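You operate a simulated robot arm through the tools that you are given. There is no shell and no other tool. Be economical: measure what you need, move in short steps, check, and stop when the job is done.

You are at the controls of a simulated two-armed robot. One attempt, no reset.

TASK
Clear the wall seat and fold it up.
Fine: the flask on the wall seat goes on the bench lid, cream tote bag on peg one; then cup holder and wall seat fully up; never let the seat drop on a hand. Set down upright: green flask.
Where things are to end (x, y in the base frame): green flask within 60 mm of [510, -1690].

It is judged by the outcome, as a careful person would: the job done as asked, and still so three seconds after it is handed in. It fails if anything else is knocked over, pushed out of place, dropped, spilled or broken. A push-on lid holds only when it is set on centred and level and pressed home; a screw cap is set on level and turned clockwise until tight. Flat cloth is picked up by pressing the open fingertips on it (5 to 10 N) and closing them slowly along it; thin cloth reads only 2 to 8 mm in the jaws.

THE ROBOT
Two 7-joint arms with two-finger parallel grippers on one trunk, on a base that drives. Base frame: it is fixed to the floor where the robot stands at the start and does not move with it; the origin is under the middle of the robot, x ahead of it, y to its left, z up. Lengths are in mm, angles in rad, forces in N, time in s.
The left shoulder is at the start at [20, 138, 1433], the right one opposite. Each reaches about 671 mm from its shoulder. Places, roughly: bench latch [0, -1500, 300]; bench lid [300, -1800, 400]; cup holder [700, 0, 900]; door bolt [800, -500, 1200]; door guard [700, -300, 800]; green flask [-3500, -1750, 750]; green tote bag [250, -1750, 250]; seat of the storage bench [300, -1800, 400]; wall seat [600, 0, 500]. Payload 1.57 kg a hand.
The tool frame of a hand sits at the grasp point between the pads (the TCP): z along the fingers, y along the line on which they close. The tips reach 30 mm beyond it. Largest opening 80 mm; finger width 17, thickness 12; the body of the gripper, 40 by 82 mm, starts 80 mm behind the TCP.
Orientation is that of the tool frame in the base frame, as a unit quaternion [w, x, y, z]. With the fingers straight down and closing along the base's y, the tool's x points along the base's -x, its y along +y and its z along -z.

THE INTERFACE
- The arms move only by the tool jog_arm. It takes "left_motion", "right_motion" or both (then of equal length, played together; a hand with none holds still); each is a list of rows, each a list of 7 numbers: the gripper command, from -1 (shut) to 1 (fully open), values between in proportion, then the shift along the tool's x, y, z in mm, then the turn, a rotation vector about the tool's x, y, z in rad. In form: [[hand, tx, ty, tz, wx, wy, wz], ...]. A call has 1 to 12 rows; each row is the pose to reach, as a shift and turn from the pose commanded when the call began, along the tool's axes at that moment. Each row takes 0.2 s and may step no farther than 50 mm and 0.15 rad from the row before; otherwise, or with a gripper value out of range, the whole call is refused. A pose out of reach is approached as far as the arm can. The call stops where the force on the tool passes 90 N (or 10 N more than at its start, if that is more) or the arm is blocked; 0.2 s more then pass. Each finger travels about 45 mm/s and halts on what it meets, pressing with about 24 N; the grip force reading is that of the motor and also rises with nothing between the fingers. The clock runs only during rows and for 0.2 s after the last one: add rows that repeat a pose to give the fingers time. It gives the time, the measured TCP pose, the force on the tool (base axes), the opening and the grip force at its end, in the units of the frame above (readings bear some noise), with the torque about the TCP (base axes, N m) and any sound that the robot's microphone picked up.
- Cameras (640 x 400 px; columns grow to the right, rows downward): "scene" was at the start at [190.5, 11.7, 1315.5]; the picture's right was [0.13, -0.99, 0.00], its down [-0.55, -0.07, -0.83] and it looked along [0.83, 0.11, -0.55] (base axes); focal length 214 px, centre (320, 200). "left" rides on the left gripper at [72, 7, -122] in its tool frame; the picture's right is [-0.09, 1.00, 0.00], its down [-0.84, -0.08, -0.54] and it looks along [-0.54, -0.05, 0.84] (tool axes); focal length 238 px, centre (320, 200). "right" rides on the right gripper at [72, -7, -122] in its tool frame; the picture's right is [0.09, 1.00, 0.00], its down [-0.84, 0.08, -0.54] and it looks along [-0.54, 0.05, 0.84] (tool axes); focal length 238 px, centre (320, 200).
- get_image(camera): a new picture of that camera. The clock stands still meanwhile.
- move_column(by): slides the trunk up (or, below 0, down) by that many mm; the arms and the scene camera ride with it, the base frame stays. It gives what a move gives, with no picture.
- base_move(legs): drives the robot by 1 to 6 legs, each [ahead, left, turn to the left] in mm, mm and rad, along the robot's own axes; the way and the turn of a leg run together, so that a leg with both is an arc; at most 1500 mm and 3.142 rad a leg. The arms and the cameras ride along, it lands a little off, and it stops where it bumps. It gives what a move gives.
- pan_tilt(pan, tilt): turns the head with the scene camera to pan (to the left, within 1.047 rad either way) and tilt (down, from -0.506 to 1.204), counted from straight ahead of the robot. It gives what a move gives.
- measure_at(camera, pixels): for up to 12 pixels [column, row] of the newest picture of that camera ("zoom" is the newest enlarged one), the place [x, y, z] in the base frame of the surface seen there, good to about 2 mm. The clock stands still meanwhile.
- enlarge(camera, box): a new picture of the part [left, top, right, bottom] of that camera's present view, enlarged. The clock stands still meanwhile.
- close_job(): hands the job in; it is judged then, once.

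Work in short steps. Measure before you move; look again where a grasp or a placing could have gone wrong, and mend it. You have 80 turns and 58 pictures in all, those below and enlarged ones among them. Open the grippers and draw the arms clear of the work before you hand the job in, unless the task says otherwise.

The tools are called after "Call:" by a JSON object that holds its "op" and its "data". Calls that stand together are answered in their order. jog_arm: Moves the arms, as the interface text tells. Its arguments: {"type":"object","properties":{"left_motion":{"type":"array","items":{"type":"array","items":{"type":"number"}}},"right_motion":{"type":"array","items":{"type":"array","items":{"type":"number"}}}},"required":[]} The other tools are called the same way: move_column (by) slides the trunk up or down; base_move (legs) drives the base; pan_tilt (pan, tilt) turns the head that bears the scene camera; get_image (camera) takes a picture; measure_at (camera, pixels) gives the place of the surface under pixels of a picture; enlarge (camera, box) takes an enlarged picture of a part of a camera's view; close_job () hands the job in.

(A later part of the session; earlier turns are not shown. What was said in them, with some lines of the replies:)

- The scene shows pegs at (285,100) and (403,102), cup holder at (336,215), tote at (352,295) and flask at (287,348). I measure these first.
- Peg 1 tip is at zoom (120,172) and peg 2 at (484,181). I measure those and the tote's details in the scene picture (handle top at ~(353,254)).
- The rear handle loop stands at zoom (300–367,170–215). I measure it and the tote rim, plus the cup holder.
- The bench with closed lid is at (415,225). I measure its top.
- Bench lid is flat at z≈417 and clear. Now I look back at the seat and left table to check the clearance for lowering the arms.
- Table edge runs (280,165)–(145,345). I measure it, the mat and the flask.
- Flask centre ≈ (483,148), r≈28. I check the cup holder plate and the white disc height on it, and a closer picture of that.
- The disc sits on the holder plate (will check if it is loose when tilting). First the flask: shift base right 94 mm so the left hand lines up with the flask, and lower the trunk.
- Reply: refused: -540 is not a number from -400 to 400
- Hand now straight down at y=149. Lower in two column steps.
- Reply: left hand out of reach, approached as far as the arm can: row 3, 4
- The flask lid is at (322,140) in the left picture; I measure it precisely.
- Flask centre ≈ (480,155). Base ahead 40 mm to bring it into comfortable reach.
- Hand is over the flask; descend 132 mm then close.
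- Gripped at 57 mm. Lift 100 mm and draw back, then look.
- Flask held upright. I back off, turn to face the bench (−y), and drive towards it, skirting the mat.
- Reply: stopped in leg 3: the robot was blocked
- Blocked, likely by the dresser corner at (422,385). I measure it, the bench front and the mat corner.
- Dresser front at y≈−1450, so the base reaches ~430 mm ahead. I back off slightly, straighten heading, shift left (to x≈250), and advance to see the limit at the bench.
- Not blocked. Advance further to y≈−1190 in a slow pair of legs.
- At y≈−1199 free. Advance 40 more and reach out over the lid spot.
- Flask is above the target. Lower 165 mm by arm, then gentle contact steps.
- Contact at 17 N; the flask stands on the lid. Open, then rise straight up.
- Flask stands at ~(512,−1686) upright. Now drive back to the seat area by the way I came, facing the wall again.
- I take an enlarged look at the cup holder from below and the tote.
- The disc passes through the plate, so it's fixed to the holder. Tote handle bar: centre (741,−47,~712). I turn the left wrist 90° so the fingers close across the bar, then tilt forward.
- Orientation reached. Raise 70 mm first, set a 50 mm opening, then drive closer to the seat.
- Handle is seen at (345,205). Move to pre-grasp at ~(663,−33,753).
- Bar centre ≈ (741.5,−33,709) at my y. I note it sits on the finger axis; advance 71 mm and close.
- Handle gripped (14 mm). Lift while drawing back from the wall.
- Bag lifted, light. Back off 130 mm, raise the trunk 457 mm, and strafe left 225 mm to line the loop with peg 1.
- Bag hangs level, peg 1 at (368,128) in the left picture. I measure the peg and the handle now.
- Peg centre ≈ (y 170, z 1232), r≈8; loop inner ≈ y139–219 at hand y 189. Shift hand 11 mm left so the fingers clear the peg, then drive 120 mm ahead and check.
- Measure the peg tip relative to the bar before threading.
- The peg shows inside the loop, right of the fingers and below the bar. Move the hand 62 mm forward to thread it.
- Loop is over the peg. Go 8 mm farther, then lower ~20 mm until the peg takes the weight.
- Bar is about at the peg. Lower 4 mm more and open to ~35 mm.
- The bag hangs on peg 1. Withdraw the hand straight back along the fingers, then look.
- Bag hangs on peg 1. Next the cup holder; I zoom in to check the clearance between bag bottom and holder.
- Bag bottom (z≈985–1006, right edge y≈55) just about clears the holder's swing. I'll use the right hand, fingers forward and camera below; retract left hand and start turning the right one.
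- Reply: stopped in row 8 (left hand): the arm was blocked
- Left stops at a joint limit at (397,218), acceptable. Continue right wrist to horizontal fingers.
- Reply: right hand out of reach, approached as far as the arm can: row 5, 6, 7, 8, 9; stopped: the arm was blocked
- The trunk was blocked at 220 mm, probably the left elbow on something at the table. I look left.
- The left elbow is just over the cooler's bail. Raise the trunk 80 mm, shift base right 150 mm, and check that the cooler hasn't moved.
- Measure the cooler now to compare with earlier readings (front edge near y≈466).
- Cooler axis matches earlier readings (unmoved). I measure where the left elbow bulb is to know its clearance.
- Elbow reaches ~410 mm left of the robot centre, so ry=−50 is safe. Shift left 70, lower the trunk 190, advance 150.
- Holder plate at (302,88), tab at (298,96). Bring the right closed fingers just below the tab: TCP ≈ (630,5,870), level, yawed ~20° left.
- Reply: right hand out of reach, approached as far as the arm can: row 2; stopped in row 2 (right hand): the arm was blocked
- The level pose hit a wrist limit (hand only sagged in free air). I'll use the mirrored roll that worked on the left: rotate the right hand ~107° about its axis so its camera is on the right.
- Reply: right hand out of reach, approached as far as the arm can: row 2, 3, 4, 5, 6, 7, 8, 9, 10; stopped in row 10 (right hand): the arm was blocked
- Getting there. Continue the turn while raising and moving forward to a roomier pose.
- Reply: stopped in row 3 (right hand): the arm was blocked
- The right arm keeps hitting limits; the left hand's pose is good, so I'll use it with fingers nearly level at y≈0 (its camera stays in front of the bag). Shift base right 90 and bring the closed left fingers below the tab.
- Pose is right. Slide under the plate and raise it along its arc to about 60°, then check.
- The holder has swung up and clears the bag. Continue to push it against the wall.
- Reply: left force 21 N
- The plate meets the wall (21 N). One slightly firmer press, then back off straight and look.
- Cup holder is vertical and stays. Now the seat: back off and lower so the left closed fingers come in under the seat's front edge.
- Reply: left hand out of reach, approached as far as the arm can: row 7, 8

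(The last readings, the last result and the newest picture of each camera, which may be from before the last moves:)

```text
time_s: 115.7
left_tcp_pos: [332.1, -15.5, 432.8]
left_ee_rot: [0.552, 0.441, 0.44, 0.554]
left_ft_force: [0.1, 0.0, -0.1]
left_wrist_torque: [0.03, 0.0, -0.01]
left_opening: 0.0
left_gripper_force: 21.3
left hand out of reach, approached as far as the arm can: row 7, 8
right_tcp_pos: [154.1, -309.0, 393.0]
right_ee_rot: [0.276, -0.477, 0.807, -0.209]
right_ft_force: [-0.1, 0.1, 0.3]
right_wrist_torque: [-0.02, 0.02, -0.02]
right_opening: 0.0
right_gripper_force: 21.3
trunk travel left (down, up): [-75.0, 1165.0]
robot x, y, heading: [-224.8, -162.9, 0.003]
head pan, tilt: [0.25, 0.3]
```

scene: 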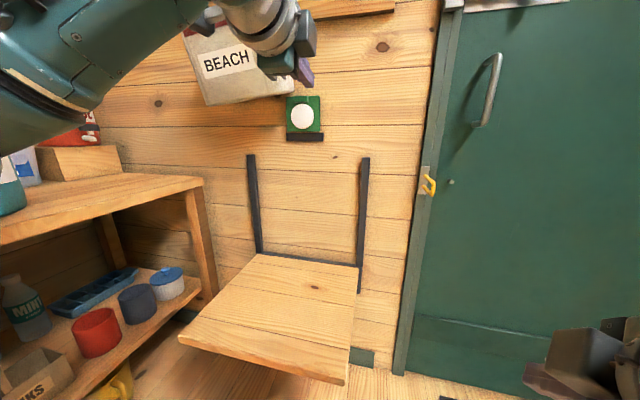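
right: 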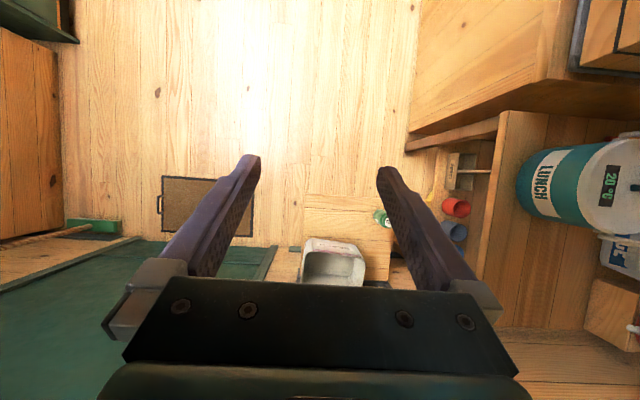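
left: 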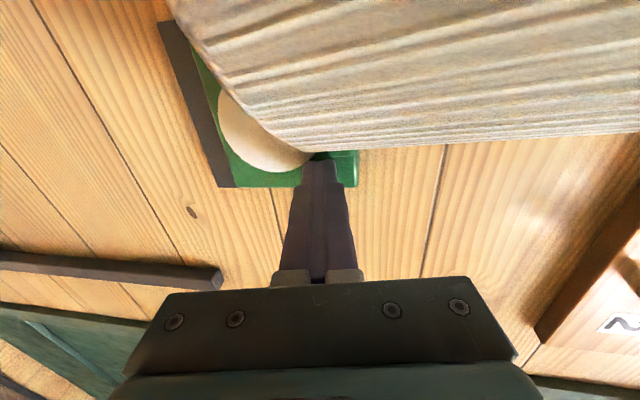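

Lower the trunk 30 more so the tips are well under, then look at the seat's front edge.

Call:
{"op": "move_column", "data": {"by": -30}}

Call:
{"op": "pan_tilt", "data": {"pan": 0.1, "tilt": 0.35}}

Call:
{"op": "get_image", "data": {"camera": "scene"}}

```text
time_s: 116.5
left_tcp_pos: [332.7, -15.9, 402.3]
left_ee_rot: [0.552, 0.442, 0.44, 0.554]
left_ft_force: [0.1, 0.3, -0.6]
left_wrist_torque: [-0.01, 0.01, -0.03]
left_opening: 0.1
left_gripper_force: 20.9
right_tcp_pos: [156.2, -310.1, 363.8]
right_ee_rot: [0.277, -0.477, 0.807, -0.21]
right_ft_force: [-0.2, -0.6, -1.3]
right_wrist_torque: [0.0, 0.0, 0.01]
right_opening: 0.0
right_gripper_force: 21.2
trunk travel left (down, up): [-45.0, 1195.0]
robot x, y, heading: [-225.2, -160.8, 0.0]
head pan, tilt: [0.25, 0.3]
```

```text
time_s: 117.2
left_tcp_pos: [333.2, -15.1, 402.8]
left_ee_rot: [0.551, 0.442, 0.44, 0.554]
left_ft_force: [-0.1, 0.1, -0.2]
left_wrist_torque: [0.04, -0.02, -0.02]
left_opening: 0.0
left_gripper_force: 21.3
right_tcp_pos: [155.0, -310.4, 363.9]
right_ee_rot: [0.277, -0.477, 0.807, -0.21]
right_ft_force: [0.1, 0.1, -0.5]
right_wrist_torque: [-0.03, -0.05, 0.02]
right_opening: 0.0
right_gripper_force: 21.4
trunk travel left (down, up): [-45.0, 1195.0]
robot x, y, heading: [-221.9, -160.7, 0.003]
head pan, tilt: [0.099, 0.351]
```

```text
11 pictures are left
```

scene: 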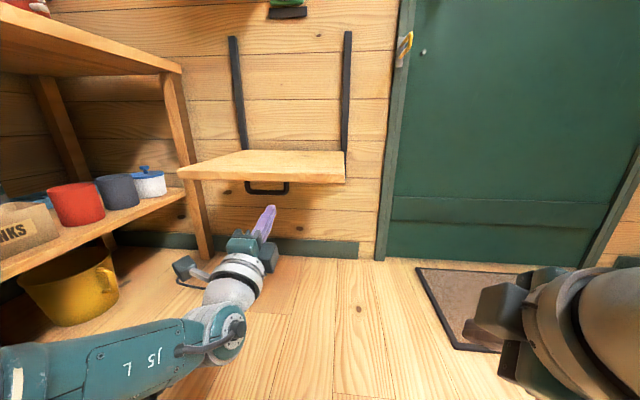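

A dark U-shaped part hangs below the seat at (266,187). Enlarge and measure it.

Call:
{"op": "enlarge", "data": {"camera": "scene", "box": [170, 20, 370, 220]}}

Call:
{"op": "measure_at", "data": {"camera": "scene", "pixels": [[266, 192], [247, 186], [287, 186], [266, 178], [266, 170], [266, 180], [240, 60], [346, 60], [287, 13], [284, 3]]}}

```text
2.00 times, centred on (270, 120) of scene
```

zoom: 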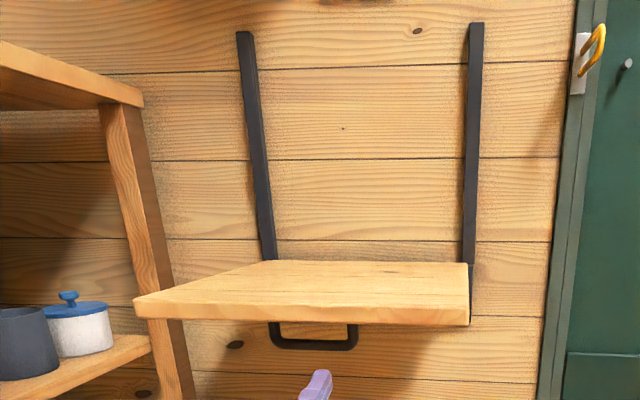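

```text
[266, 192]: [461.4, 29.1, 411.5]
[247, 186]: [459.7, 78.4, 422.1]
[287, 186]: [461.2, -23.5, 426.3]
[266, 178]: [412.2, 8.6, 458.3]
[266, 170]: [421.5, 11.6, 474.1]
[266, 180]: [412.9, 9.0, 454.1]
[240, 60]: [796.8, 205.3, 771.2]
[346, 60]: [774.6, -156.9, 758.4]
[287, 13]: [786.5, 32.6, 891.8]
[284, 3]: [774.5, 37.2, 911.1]
```

It's a pull handle under the seat (y −25…78). I'll push beside it at y≈−80. Shift right 65, retract the hand 150 mm to allow reach later, then drive in.

Call:
{"op": "jog_arm", "data": {"left_motion": [[-1, 0, 8, -36, 0, 0, 0], [-1, 0, 17, -73, 0, 0, 0], [-1, 0, 25, -110, 0, 0, 0], [-1, 0, 33.6, -146, 0, 0, 0], [-1, 0, 33.6, -146, 0, 0, 0]]}}

Call:
{"op": "base_move", "data": {"legs": [[0, -65, 0]]}}

```text
time_s: 118.4
left_tcp_pos: [183.7, -16.9, 404.2]
left_ee_rot: [0.552, 0.44, 0.44, 0.555]
left_ft_force: [1.3, 1.1, -0.3]
left_wrist_torque: [-0.01, -0.04, -0.02]
left_opening: 0.1
left_gripper_force: 21.5
right_tcp_pos: [156.0, -309.2, 363.6]
right_ee_rot: [0.278, -0.478, 0.806, -0.209]
right_ft_force: [0.7, 0.2, -0.2]
right_wrist_torque: [0.01, 0.04, -0.01]
right_opening: 0.1
right_gripper_force: 21.5
trunk travel left (down, up): [-45.0, 1195.0]
robot x, y, heading: [-225.4, -162.0, 0.003]
head pan, tilt: [0.099, 0.351]
```

```text
time_s: 119.4
left_tcp_pos: [183.7, -75.6, 403.5]
left_ee_rot: [0.551, 0.442, 0.439, 0.555]
left_ft_force: [0.0, 0.7, 0.0]
left_wrist_torque: [0.02, 0.02, -0.01]
left_opening: 0.2
left_gripper_force: 21.3
right_tcp_pos: [155.0, -370.0, 363.2]
right_ee_rot: [0.278, -0.477, 0.807, -0.208]
right_ft_force: [-0.4, 0.7, -0.2]
right_wrist_torque: [-0.03, -0.02, -0.01]
right_opening: 0.0
right_gripper_force: 21.2
trunk travel left (down, up): [-45.0, 1195.0]
robot x, y, heading: [-223.4, -222.1, -0.002]
head pan, tilt: [0.099, 0.351]
```

Retraction fine. Drive 300 mm ahead so the tips go ~100 mm under the seat beside the handle.

Call:
{"op": "base_move", "data": {"legs": [[300, 0, 0.002]]}}

Call:
{"op": "get_image", "data": {"camera": "left"}}

```text
time_s: 121.4
left_tcp_pos: [480.7, -81.4, 403.2]
left_ee_rot: [0.551, 0.441, 0.441, 0.554]
left_ft_force: [0.5, -0.3, -0.1]
left_wrist_torque: [0.02, 0.01, 0.0]
left_opening: 0.0
left_gripper_force: 21.8
right_tcp_pos: [451.1, -375.0, 362.3]
right_ee_rot: [0.276, -0.477, 0.808, -0.209]
right_ft_force: [-0.2, -0.4, 0.1]
right_wrist_torque: [0.03, -0.03, -0.01]
right_opening: 0.0
right_gripper_force: 21.1
trunk travel left (down, up): [-45.0, 1195.0]
robot x, y, heading: [75.4, -227.7, 0.003]
head pan, tilt: [0.099, 0.351]
```

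```text
9 pictures are left
```

left: 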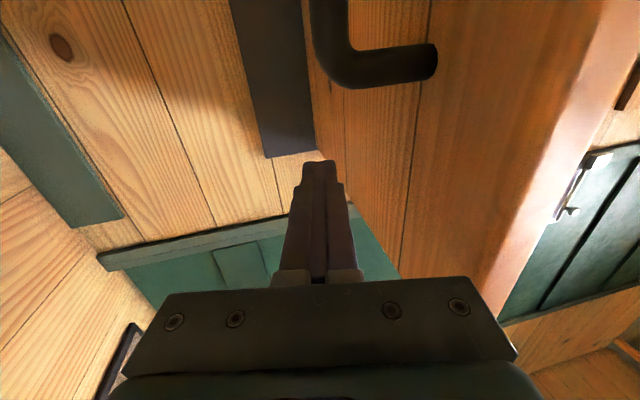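

Tips are clear of the handle and under the seat. Raise along the arc to ~30° slowly.

Call:
{"op": "jog_arm", "data": {"left_motion": [[-1, 0, 13.6, 3.1, 0, 0, 0], [-1, 0, 27.3, 6.3, 0, 0, 0], [-1, 0, 43.8, 10, 0, 0, 0], [-1, 0, 59.4, 13.7, 0, 0, 0], [-1, 0, 75, 17.2, 0, 0, 0], [-1, 0, 96.5, 26.3, 0, 0, 0], [-1, 0, 119, 35.6, 0, 0, 0], [-1, 0, 138.6, 48.3, 0, 0, 0], [-1, 0, 158, 62, 0, 0, 0], [-1, 0, 158, 62, 0, 0, 0]]}}

Call:
{"op": "get_image", "data": {"camera": "scene"}}

```text
time_s: 123.6
left_tcp_pos: [505.7, -85.1, 572.4]
left_ee_rot: [0.552, 0.441, 0.44, 0.554]
left_ft_force: [-3.2, -1.9, -3.5]
left_wrist_torque: [0.02, 0.04, -0.05]
left_opening: 0.0
left_gripper_force: 21.7
right_tcp_pos: [450.7, -376.2, 362.4]
right_ee_rot: [0.276, -0.477, 0.807, -0.209]
right_ft_force: [-0.1, -0.2, 0.2]
right_wrist_torque: [0.0, 0.02, -0.01]
right_opening: 0.0
right_gripper_force: 21.4
trunk travel left (down, up): [-45.0, 1195.0]
robot x, y, heading: [76.4, -224.4, -0.003]
head pan, tilt: [0.099, 0.351]
```

```text
8 pictures are left
```

scene: 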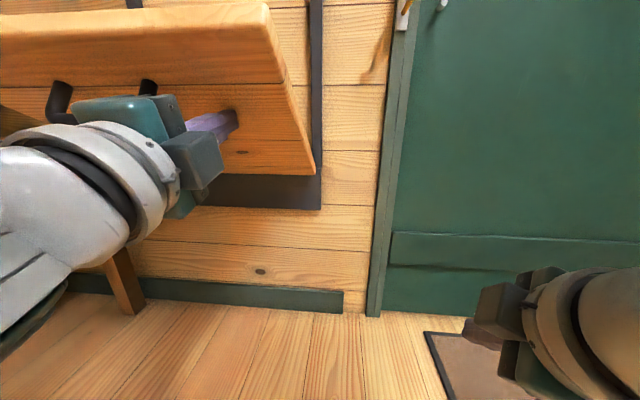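

Seat follows at ~30°, light load. Continue along the arc to ~82°.

Call:
{"op": "jog_arm", "data": {"left_motion": [[-1, 0, 18, 15.4, 0, 0, 0], [-1, 0, 34.8, 31.6, 0, 0, 0], [-1, 0, 49, 50.2, 0, 0, 0], [-1, 0, 62.9, 69.8, 0, 0, 0], [-1, 0, 74.5, 91, 0, 0, 0], [-1, 0, 84.8, 112.8, 0, 0, 0], [-1, 0, 90.7, 131.6, 0, 0, 0], [-1, 0, 96.7, 150.4, 0, 0, 0], [-1, 0, 99.7, 168.5, 0, 0, 0], [-1, 0, 102, 185.5, 0, 0, 0], [-1, 0, 103, 203, 0, 0, 0], [-1, 0, 103, 220.6, 0, 0, 0]]}}

Call:
{"op": "get_image", "data": {"camera": "scene"}}

```text
time_s: 126.2
left_tcp_pos: [700.4, -82.3, 721.2]
left_ee_rot: [0.552, 0.441, 0.441, 0.553]
left_ft_force: [-3.7, 1.0, -2.9]
left_wrist_torque: [0.03, 0.06, 0.02]
left_opening: 0.0
left_gripper_force: 21.5
right_tcp_pos: [452.1, -374.3, 363.6]
right_ee_rot: [0.277, -0.477, 0.807, -0.21]
right_ft_force: [-0.5, -0.1, 0.1]
right_wrist_torque: [-0.04, 0.0, 0.0]
right_opening: 0.0
right_gripper_force: 21.3
trunk travel left (down, up): [-45.0, 1195.0]
robot x, y, heading: [76.1, -226.4, -0.001]
head pan, tilt: [0.099, 0.351]
```

```text
7 pictures are left
```

scene: 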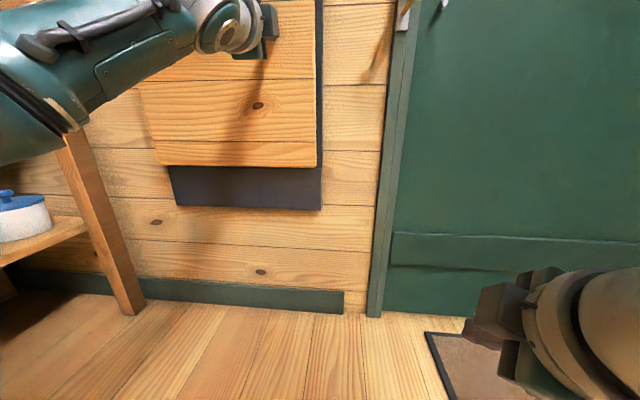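

Nearly vertical. Push straight toward the wall until firm resistance.

Call:
{"op": "jog_arm", "data": {"left_motion": [[-1, 0, -1, 8, 0, 0, 0], [-1, 0, -2.5, 16, 0, 0, 0], [-1, 0, -4.5, 24, 0, 0, 0], [-1, 0, -6, 31, 0, 0, 0], [-1, 0, -7, 37, 0, 0, 0], [-1, 0, -7, 37, 0, 0, 0]]}}

```text
time_s: 127.2
left_tcp_pos: [702.8, -82.3, 722.1]
left_ee_rot: [0.555, 0.441, 0.434, 0.555]
left_ft_force: [-73.5, 5.4, -10.1]
left_wrist_torque: [0.0, 0.56, 0.28]
left_opening: 0.1
left_gripper_force: 21.0
right_tcp_pos: [423.2, -371.7, 354.5]
right_ee_rot: [0.27, -0.481, 0.809, -0.204]
right_ft_force: [-0.4, 0.2, -0.2]
right_wrist_torque: [-0.03, 0.0, 0.02]
right_opening: 0.0
right_gripper_force: 21.2
trunk travel left (down, up): [-45.0, 1195.0]
robot x, y, heading: [73.7, -226.8, 0.004]
head pan, tilt: [0.099, 0.351]
stopped in row 5 (left hand): the force on the tool passed its limit at 96 N (the readings are from after the stop); the commanded pose is now the measured one
```

Firm stop at 96 N: seat at its end. Back off gently 25 mm and look whether it stays.

Call:
{"op": "jog_arm", "data": {"left_motion": [[-1, 0, 1, -5, 0, 0, 0], [-1, 0, 3, -12, 0, 0, 0], [-1, 0, 5, -24, 0, 0, 0], [-1, 0, 5, -24, 0, 0, 0], [-1, 0, 5, -24, 0, 0, 0]]}}

Call:
{"op": "get_image", "data": {"camera": "left"}}

Call:
{"op": "measure_at", "data": {"camera": "left", "pixels": [[320, 100], [250, 120], [400, 120], [450, 120], [180, 100], [320, 30]]}}

```text
time_s: 128.4
left_tcp_pos: [701.9, -85.9, 732.6]
left_ee_rot: [0.56, 0.436, 0.43, 0.558]
left_ft_force: [-6.7, -1.5, 7.4]
left_wrist_torque: [0.08, -0.31, 0.04]
left_opening: 0.0
left_gripper_force: 21.0
right_tcp_pos: [450.3, -374.4, 363.3]
right_ee_rot: [0.277, -0.477, 0.807, -0.209]
right_ft_force: [-0.3, -0.3, -0.8]
right_wrist_torque: [-0.01, 0.03, -0.02]
right_opening: 0.0
right_gripper_force: 21.2
trunk travel left (down, up): [-45.0, 1195.0]
robot x, y, heading: [74.4, -224.6, 0.002]
head pan, tilt: [0.099, 0.351]
```

```text
6 pictures are left
```

left: 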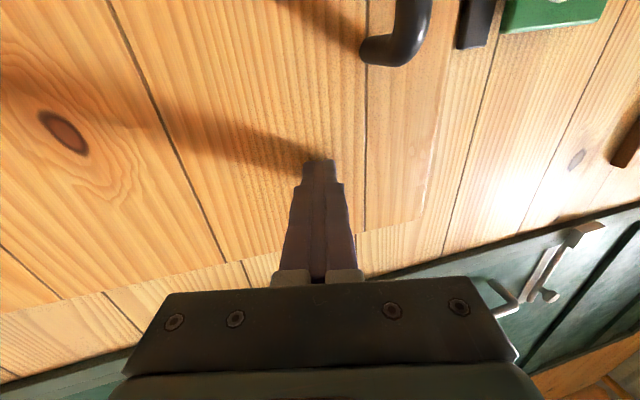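

```text
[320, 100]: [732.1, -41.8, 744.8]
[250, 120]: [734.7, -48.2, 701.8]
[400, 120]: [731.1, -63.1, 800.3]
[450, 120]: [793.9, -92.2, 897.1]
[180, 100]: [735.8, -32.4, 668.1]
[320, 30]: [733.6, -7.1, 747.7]
```

The seat underside is at x≈731–736, nearly vertical; the hand is still touching. Retreat 60 mm more slowly and re-measure.

Call:
{"op": "jog_arm", "data": {"left_motion": [[-1, 0, 2, -8, 0, 0, 0], [-1, 0, 4, -17, 0, 0, 0], [-1, 0, 7, -30, 0, 0, 0], [-1, 0, 10, -44, 0, 0, 0], [-1, 0, 13, -60, 0, 0, 0], [-1, 0, 13, -60, 0, 0, 0], [-1, 0, 13, -60, 0, 0, 0], [-1, 0, 13, -60, 0, 0, 0]]}}

Call:
{"op": "get_image", "data": {"camera": "left"}}

Call:
{"op": "measure_at", "data": {"camera": "left", "pixels": [[320, 100], [250, 100], [400, 100], [200, 100], [150, 100], [320, 130], [370, 100], [120, 150]]}}

```text
time_s: 130.2
left_tcp_pos: [640.7, -84.6, 729.3]
left_ee_rot: [0.56, 0.436, 0.432, 0.558]
left_ft_force: [-0.2, -0.8, 0.4]
left_wrist_torque: [-0.03, 0.0, 0.02]
left_opening: 0.0
left_gripper_force: 21.2
right_tcp_pos: [452.3, -374.0, 362.7]
right_ee_rot: [0.277, -0.477, 0.808, -0.209]
right_ft_force: [0.8, 0.3, 0.3]
right_wrist_torque: [-0.02, 0.0, -0.01]
right_opening: 0.1
right_gripper_force: 21.1
trunk travel left (down, up): [-45.0, 1195.0]
robot x, y, heading: [74.8, -226.3, -0.002]
head pan, tilt: [0.099, 0.351]
```

```text
5 pictures are left
```

left: 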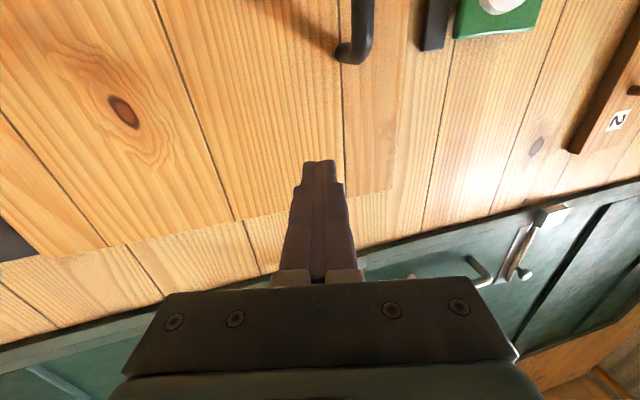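

```text
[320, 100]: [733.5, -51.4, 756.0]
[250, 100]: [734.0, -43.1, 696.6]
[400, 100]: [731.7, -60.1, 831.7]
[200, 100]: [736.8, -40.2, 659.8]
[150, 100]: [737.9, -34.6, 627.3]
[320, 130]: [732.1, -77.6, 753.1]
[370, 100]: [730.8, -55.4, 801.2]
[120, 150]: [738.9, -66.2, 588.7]
```

The seat stays up unsupported, same place as under 96 N, so it's at its stop. Withdraw, open the grippers, drive back and check everything.

Call:
{"op": "base_move", "data": {"legs": [[-290, 0, 0]]}}

Call:
{"op": "jog_arm", "data": {"left_motion": [[1, 0, 0, 0, 0, 0, 0], [1, 0, 0, 0, 0, 0, 0], [1, 0, 0, 0, 0, 0, 0], [1, 0, 0, 0, 0, 0, 0], [1, 0, 0, 0, 0, 0, 0]], "right_motion": [[1, 0, 0, 0, 0, 0, 0], [1, 0, 0, 0, 0, 0, 0], [1, 0, 0, 0, 0, 0, 0], [1, 0, 0, 0, 0, 0, 0], [1, 0, 0, 0, 0, 0, 0]]}}

Call:
{"op": "move_column", "data": {"by": 400}}

Call:
{"op": "pan_tilt", "data": {"pan": 0.2, "tilt": 0.25}}

Call:
{"op": "get_image", "data": {"camera": "scene"}}

```text
time_s: 132.3
left_tcp_pos: [352.7, -84.1, 728.7]
left_ee_rot: [0.561, 0.435, 0.43, 0.558]
left_ft_force: [0.4, -0.3, 0.9]
left_wrist_torque: [0.01, -0.02, -0.01]
left_opening: 0.0
left_gripper_force: 21.3
right_tcp_pos: [163.0, -374.5, 363.7]
right_ee_rot: [0.277, -0.478, 0.807, -0.21]
right_ft_force: [0.3, 0.3, -0.4]
right_wrist_torque: [-0.01, 0.0, -0.02]
right_opening: 0.2
right_gripper_force: 20.8
trunk travel left (down, up): [-45.0, 1195.0]
robot x, y, heading: [-215.2, -227.8, 0.003]
head pan, tilt: [0.099, 0.351]
```

```text
time_s: 133.5
left_tcp_pos: [349.8, -84.3, 728.9]
left_ee_rot: [0.559, 0.436, 0.431, 0.558]
left_ft_force: [0.2, -0.6, 0.4]
left_wrist_torque: [0.0, 0.04, -0.01]
left_opening: 80.0
left_gripper_force: 0.0
right_tcp_pos: [162.8, -372.8, 363.1]
right_ee_rot: [0.277, -0.478, 0.807, -0.209]
right_ft_force: [-0.1, -0.3, 0.6]
right_wrist_torque: [0.02, -0.03, 0.0]
right_opening: 79.9
right_gripper_force: 0.1
trunk travel left (down, up): [-45.0, 1195.0]
robot x, y, heading: [-217.0, -225.3, 0.003]
head pan, tilt: [0.099, 0.351]
```

```text
time_s: 137.3
left_tcp_pos: [351.6, -84.4, 1128.4]
left_ee_rot: [0.56, 0.436, 0.431, 0.558]
left_ft_force: [1.2, 0.2, 0.1]
left_wrist_torque: [0.02, -0.01, 0.01]
left_opening: 79.9
left_gripper_force: 0.1
right_tcp_pos: [161.0, -373.8, 763.1]
right_ee_rot: [0.276, -0.478, 0.807, -0.209]
right_ft_force: [0.7, 0.3, -1.0]
right_wrist_torque: [-0.01, 0.02, -0.01]
right_opening: 79.6
right_gripper_force: 0.1
trunk travel left (down, up): [-445.0, 795.0]
robot x, y, heading: [-215.7, -220.6, 0.004]
head pan, tilt: [0.099, 0.351]
```

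```text
time_s: 138.0
left_tcp_pos: [351.9, -84.8, 1128.5]
left_ee_rot: [0.56, 0.435, 0.43, 0.558]
left_ft_force: [0.7, -0.1, -0.6]
left_wrist_torque: [0.0, 0.02, 0.04]
left_opening: 80.1
left_gripper_force: 0.0
right_tcp_pos: [161.4, -372.5, 762.9]
right_ee_rot: [0.277, -0.478, 0.807, -0.208]
right_ft_force: [0.2, 0.5, 0.3]
right_wrist_torque: [0.01, 0.03, 0.0]
right_opening: 79.8
right_gripper_force: 0.0
trunk travel left (down, up): [-445.0, 795.0]
robot x, y, heading: [-216.4, -226.9, 0.003]
head pan, tilt: [0.201, 0.25]
```

```text
4 pictures are left
```

scene: 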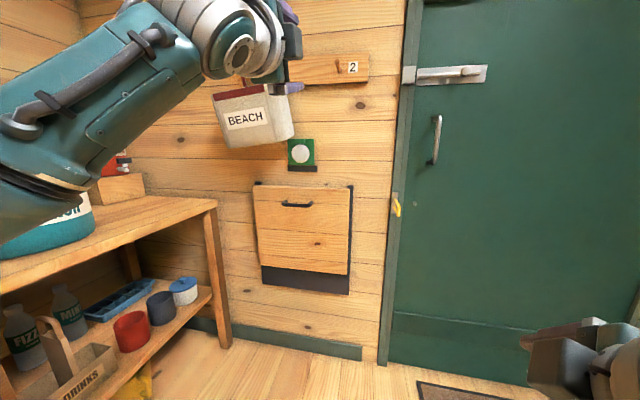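

Seat and holder are up, bag hanging. I measure verticality of seat and holder from this view.

Call:
{"op": "measure_at", "data": {"camera": "scene", "pixels": [[275, 195], [275, 262], [330, 195], [330, 265], [292, 143], [292, 163], [311, 150], [350, 190], [348, 285], [245, 140]]}}

Call:
{"op": "base_move", "data": {"legs": [[0, -250, 0]]}}

Call:
{"op": "pan_tilt", "data": {"pan": 0.45, "tilt": 0.1}}

Call:
{"op": "get_image", "data": {"camera": "scene"}}

```text
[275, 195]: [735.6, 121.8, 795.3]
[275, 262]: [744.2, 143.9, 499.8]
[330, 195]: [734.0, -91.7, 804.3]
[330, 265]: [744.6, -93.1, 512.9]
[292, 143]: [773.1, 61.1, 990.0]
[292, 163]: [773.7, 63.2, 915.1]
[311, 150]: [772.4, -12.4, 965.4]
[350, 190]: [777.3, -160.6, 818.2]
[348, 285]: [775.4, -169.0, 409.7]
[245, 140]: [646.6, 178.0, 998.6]
```

```text
time_s: 139.8
left_tcp_pos: [351.3, -328.8, 1127.9]
left_ee_rot: [0.56, 0.435, 0.43, 0.558]
left_ft_force: [0.1, 0.2, 0.3]
left_wrist_torque: [0.02, 0.03, 0.03]
left_opening: 80.2
left_gripper_force: 0.0
right_tcp_pos: [162.6, -618.8, 763.3]
right_ee_rot: [0.277, -0.479, 0.806, -0.209]
right_ft_force: [0.4, -0.9, -0.3]
right_wrist_torque: [0.02, 0.0, 0.0]
right_opening: 79.8
right_gripper_force: 0.0
trunk travel left (down, up): [-445.0, 795.0]
robot x, y, heading: [-215.5, -471.4, 0.004]
head pan, tilt: [0.201, 0.25]
```

```text
time_s: 140.5
left_tcp_pos: [350.8, -328.9, 1128.1]
left_ee_rot: [0.56, 0.435, 0.431, 0.558]
left_ft_force: [-0.1, 0.5, 1.0]
left_wrist_torque: [-0.04, 0.01, 0.02]
left_opening: 80.0
left_gripper_force: 0.0
right_tcp_pos: [162.3, -617.9, 763.0]
right_ee_rot: [0.277, -0.479, 0.807, -0.208]
right_ft_force: [0.0, -0.4, 0.2]
right_wrist_torque: [-0.02, -0.01, 0.03]
right_opening: 79.9
right_gripper_force: 0.0
trunk travel left (down, up): [-445.0, 795.0]
robot x, y, heading: [-213.2, -472.3, 0.003]
head pan, tilt: [0.45, 0.099]
```

```text
3 pictures are left
```

scene: 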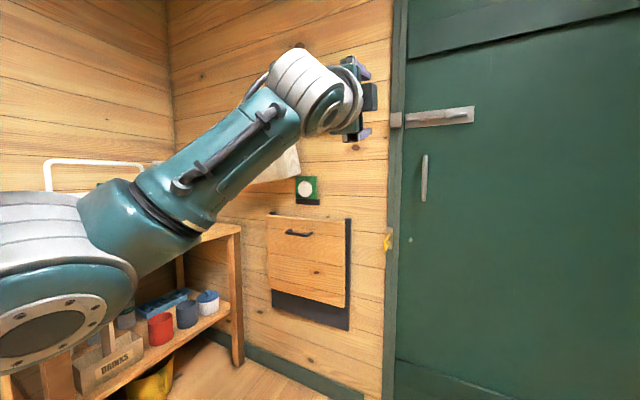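

Seat and holder have stayed put for over 8 s, the bag hangs on peg 1, the flask stands on the bench lid, and the grippers are open and clear. Handing in.

Call:
{"op": "close_job", "data": {}}

```text
The job is handed in.
```

The job is handed in:

- **Flask:** it was upright on the bench lid at about (512, −1686) when I set it down, within a few millimetres of the target; I did not look at it again afterwards.
- **Tote bag:** it hangs on peg one. In the last pictures the arm hid the handle, so the final view shows only the bag hanging.
- **Cup holder:** folded up flat against the wall.
- **Wall seat:** folded up against a hard stop. It measures about 88° and did not move further under 96 N. It stayed up unsupported for more than 8 s, and it never dropped on a hand.

While I was lowering the trunk, the left elbow stopped just over the lunch cooler's handle. The cooler measured in its original place afterwards.
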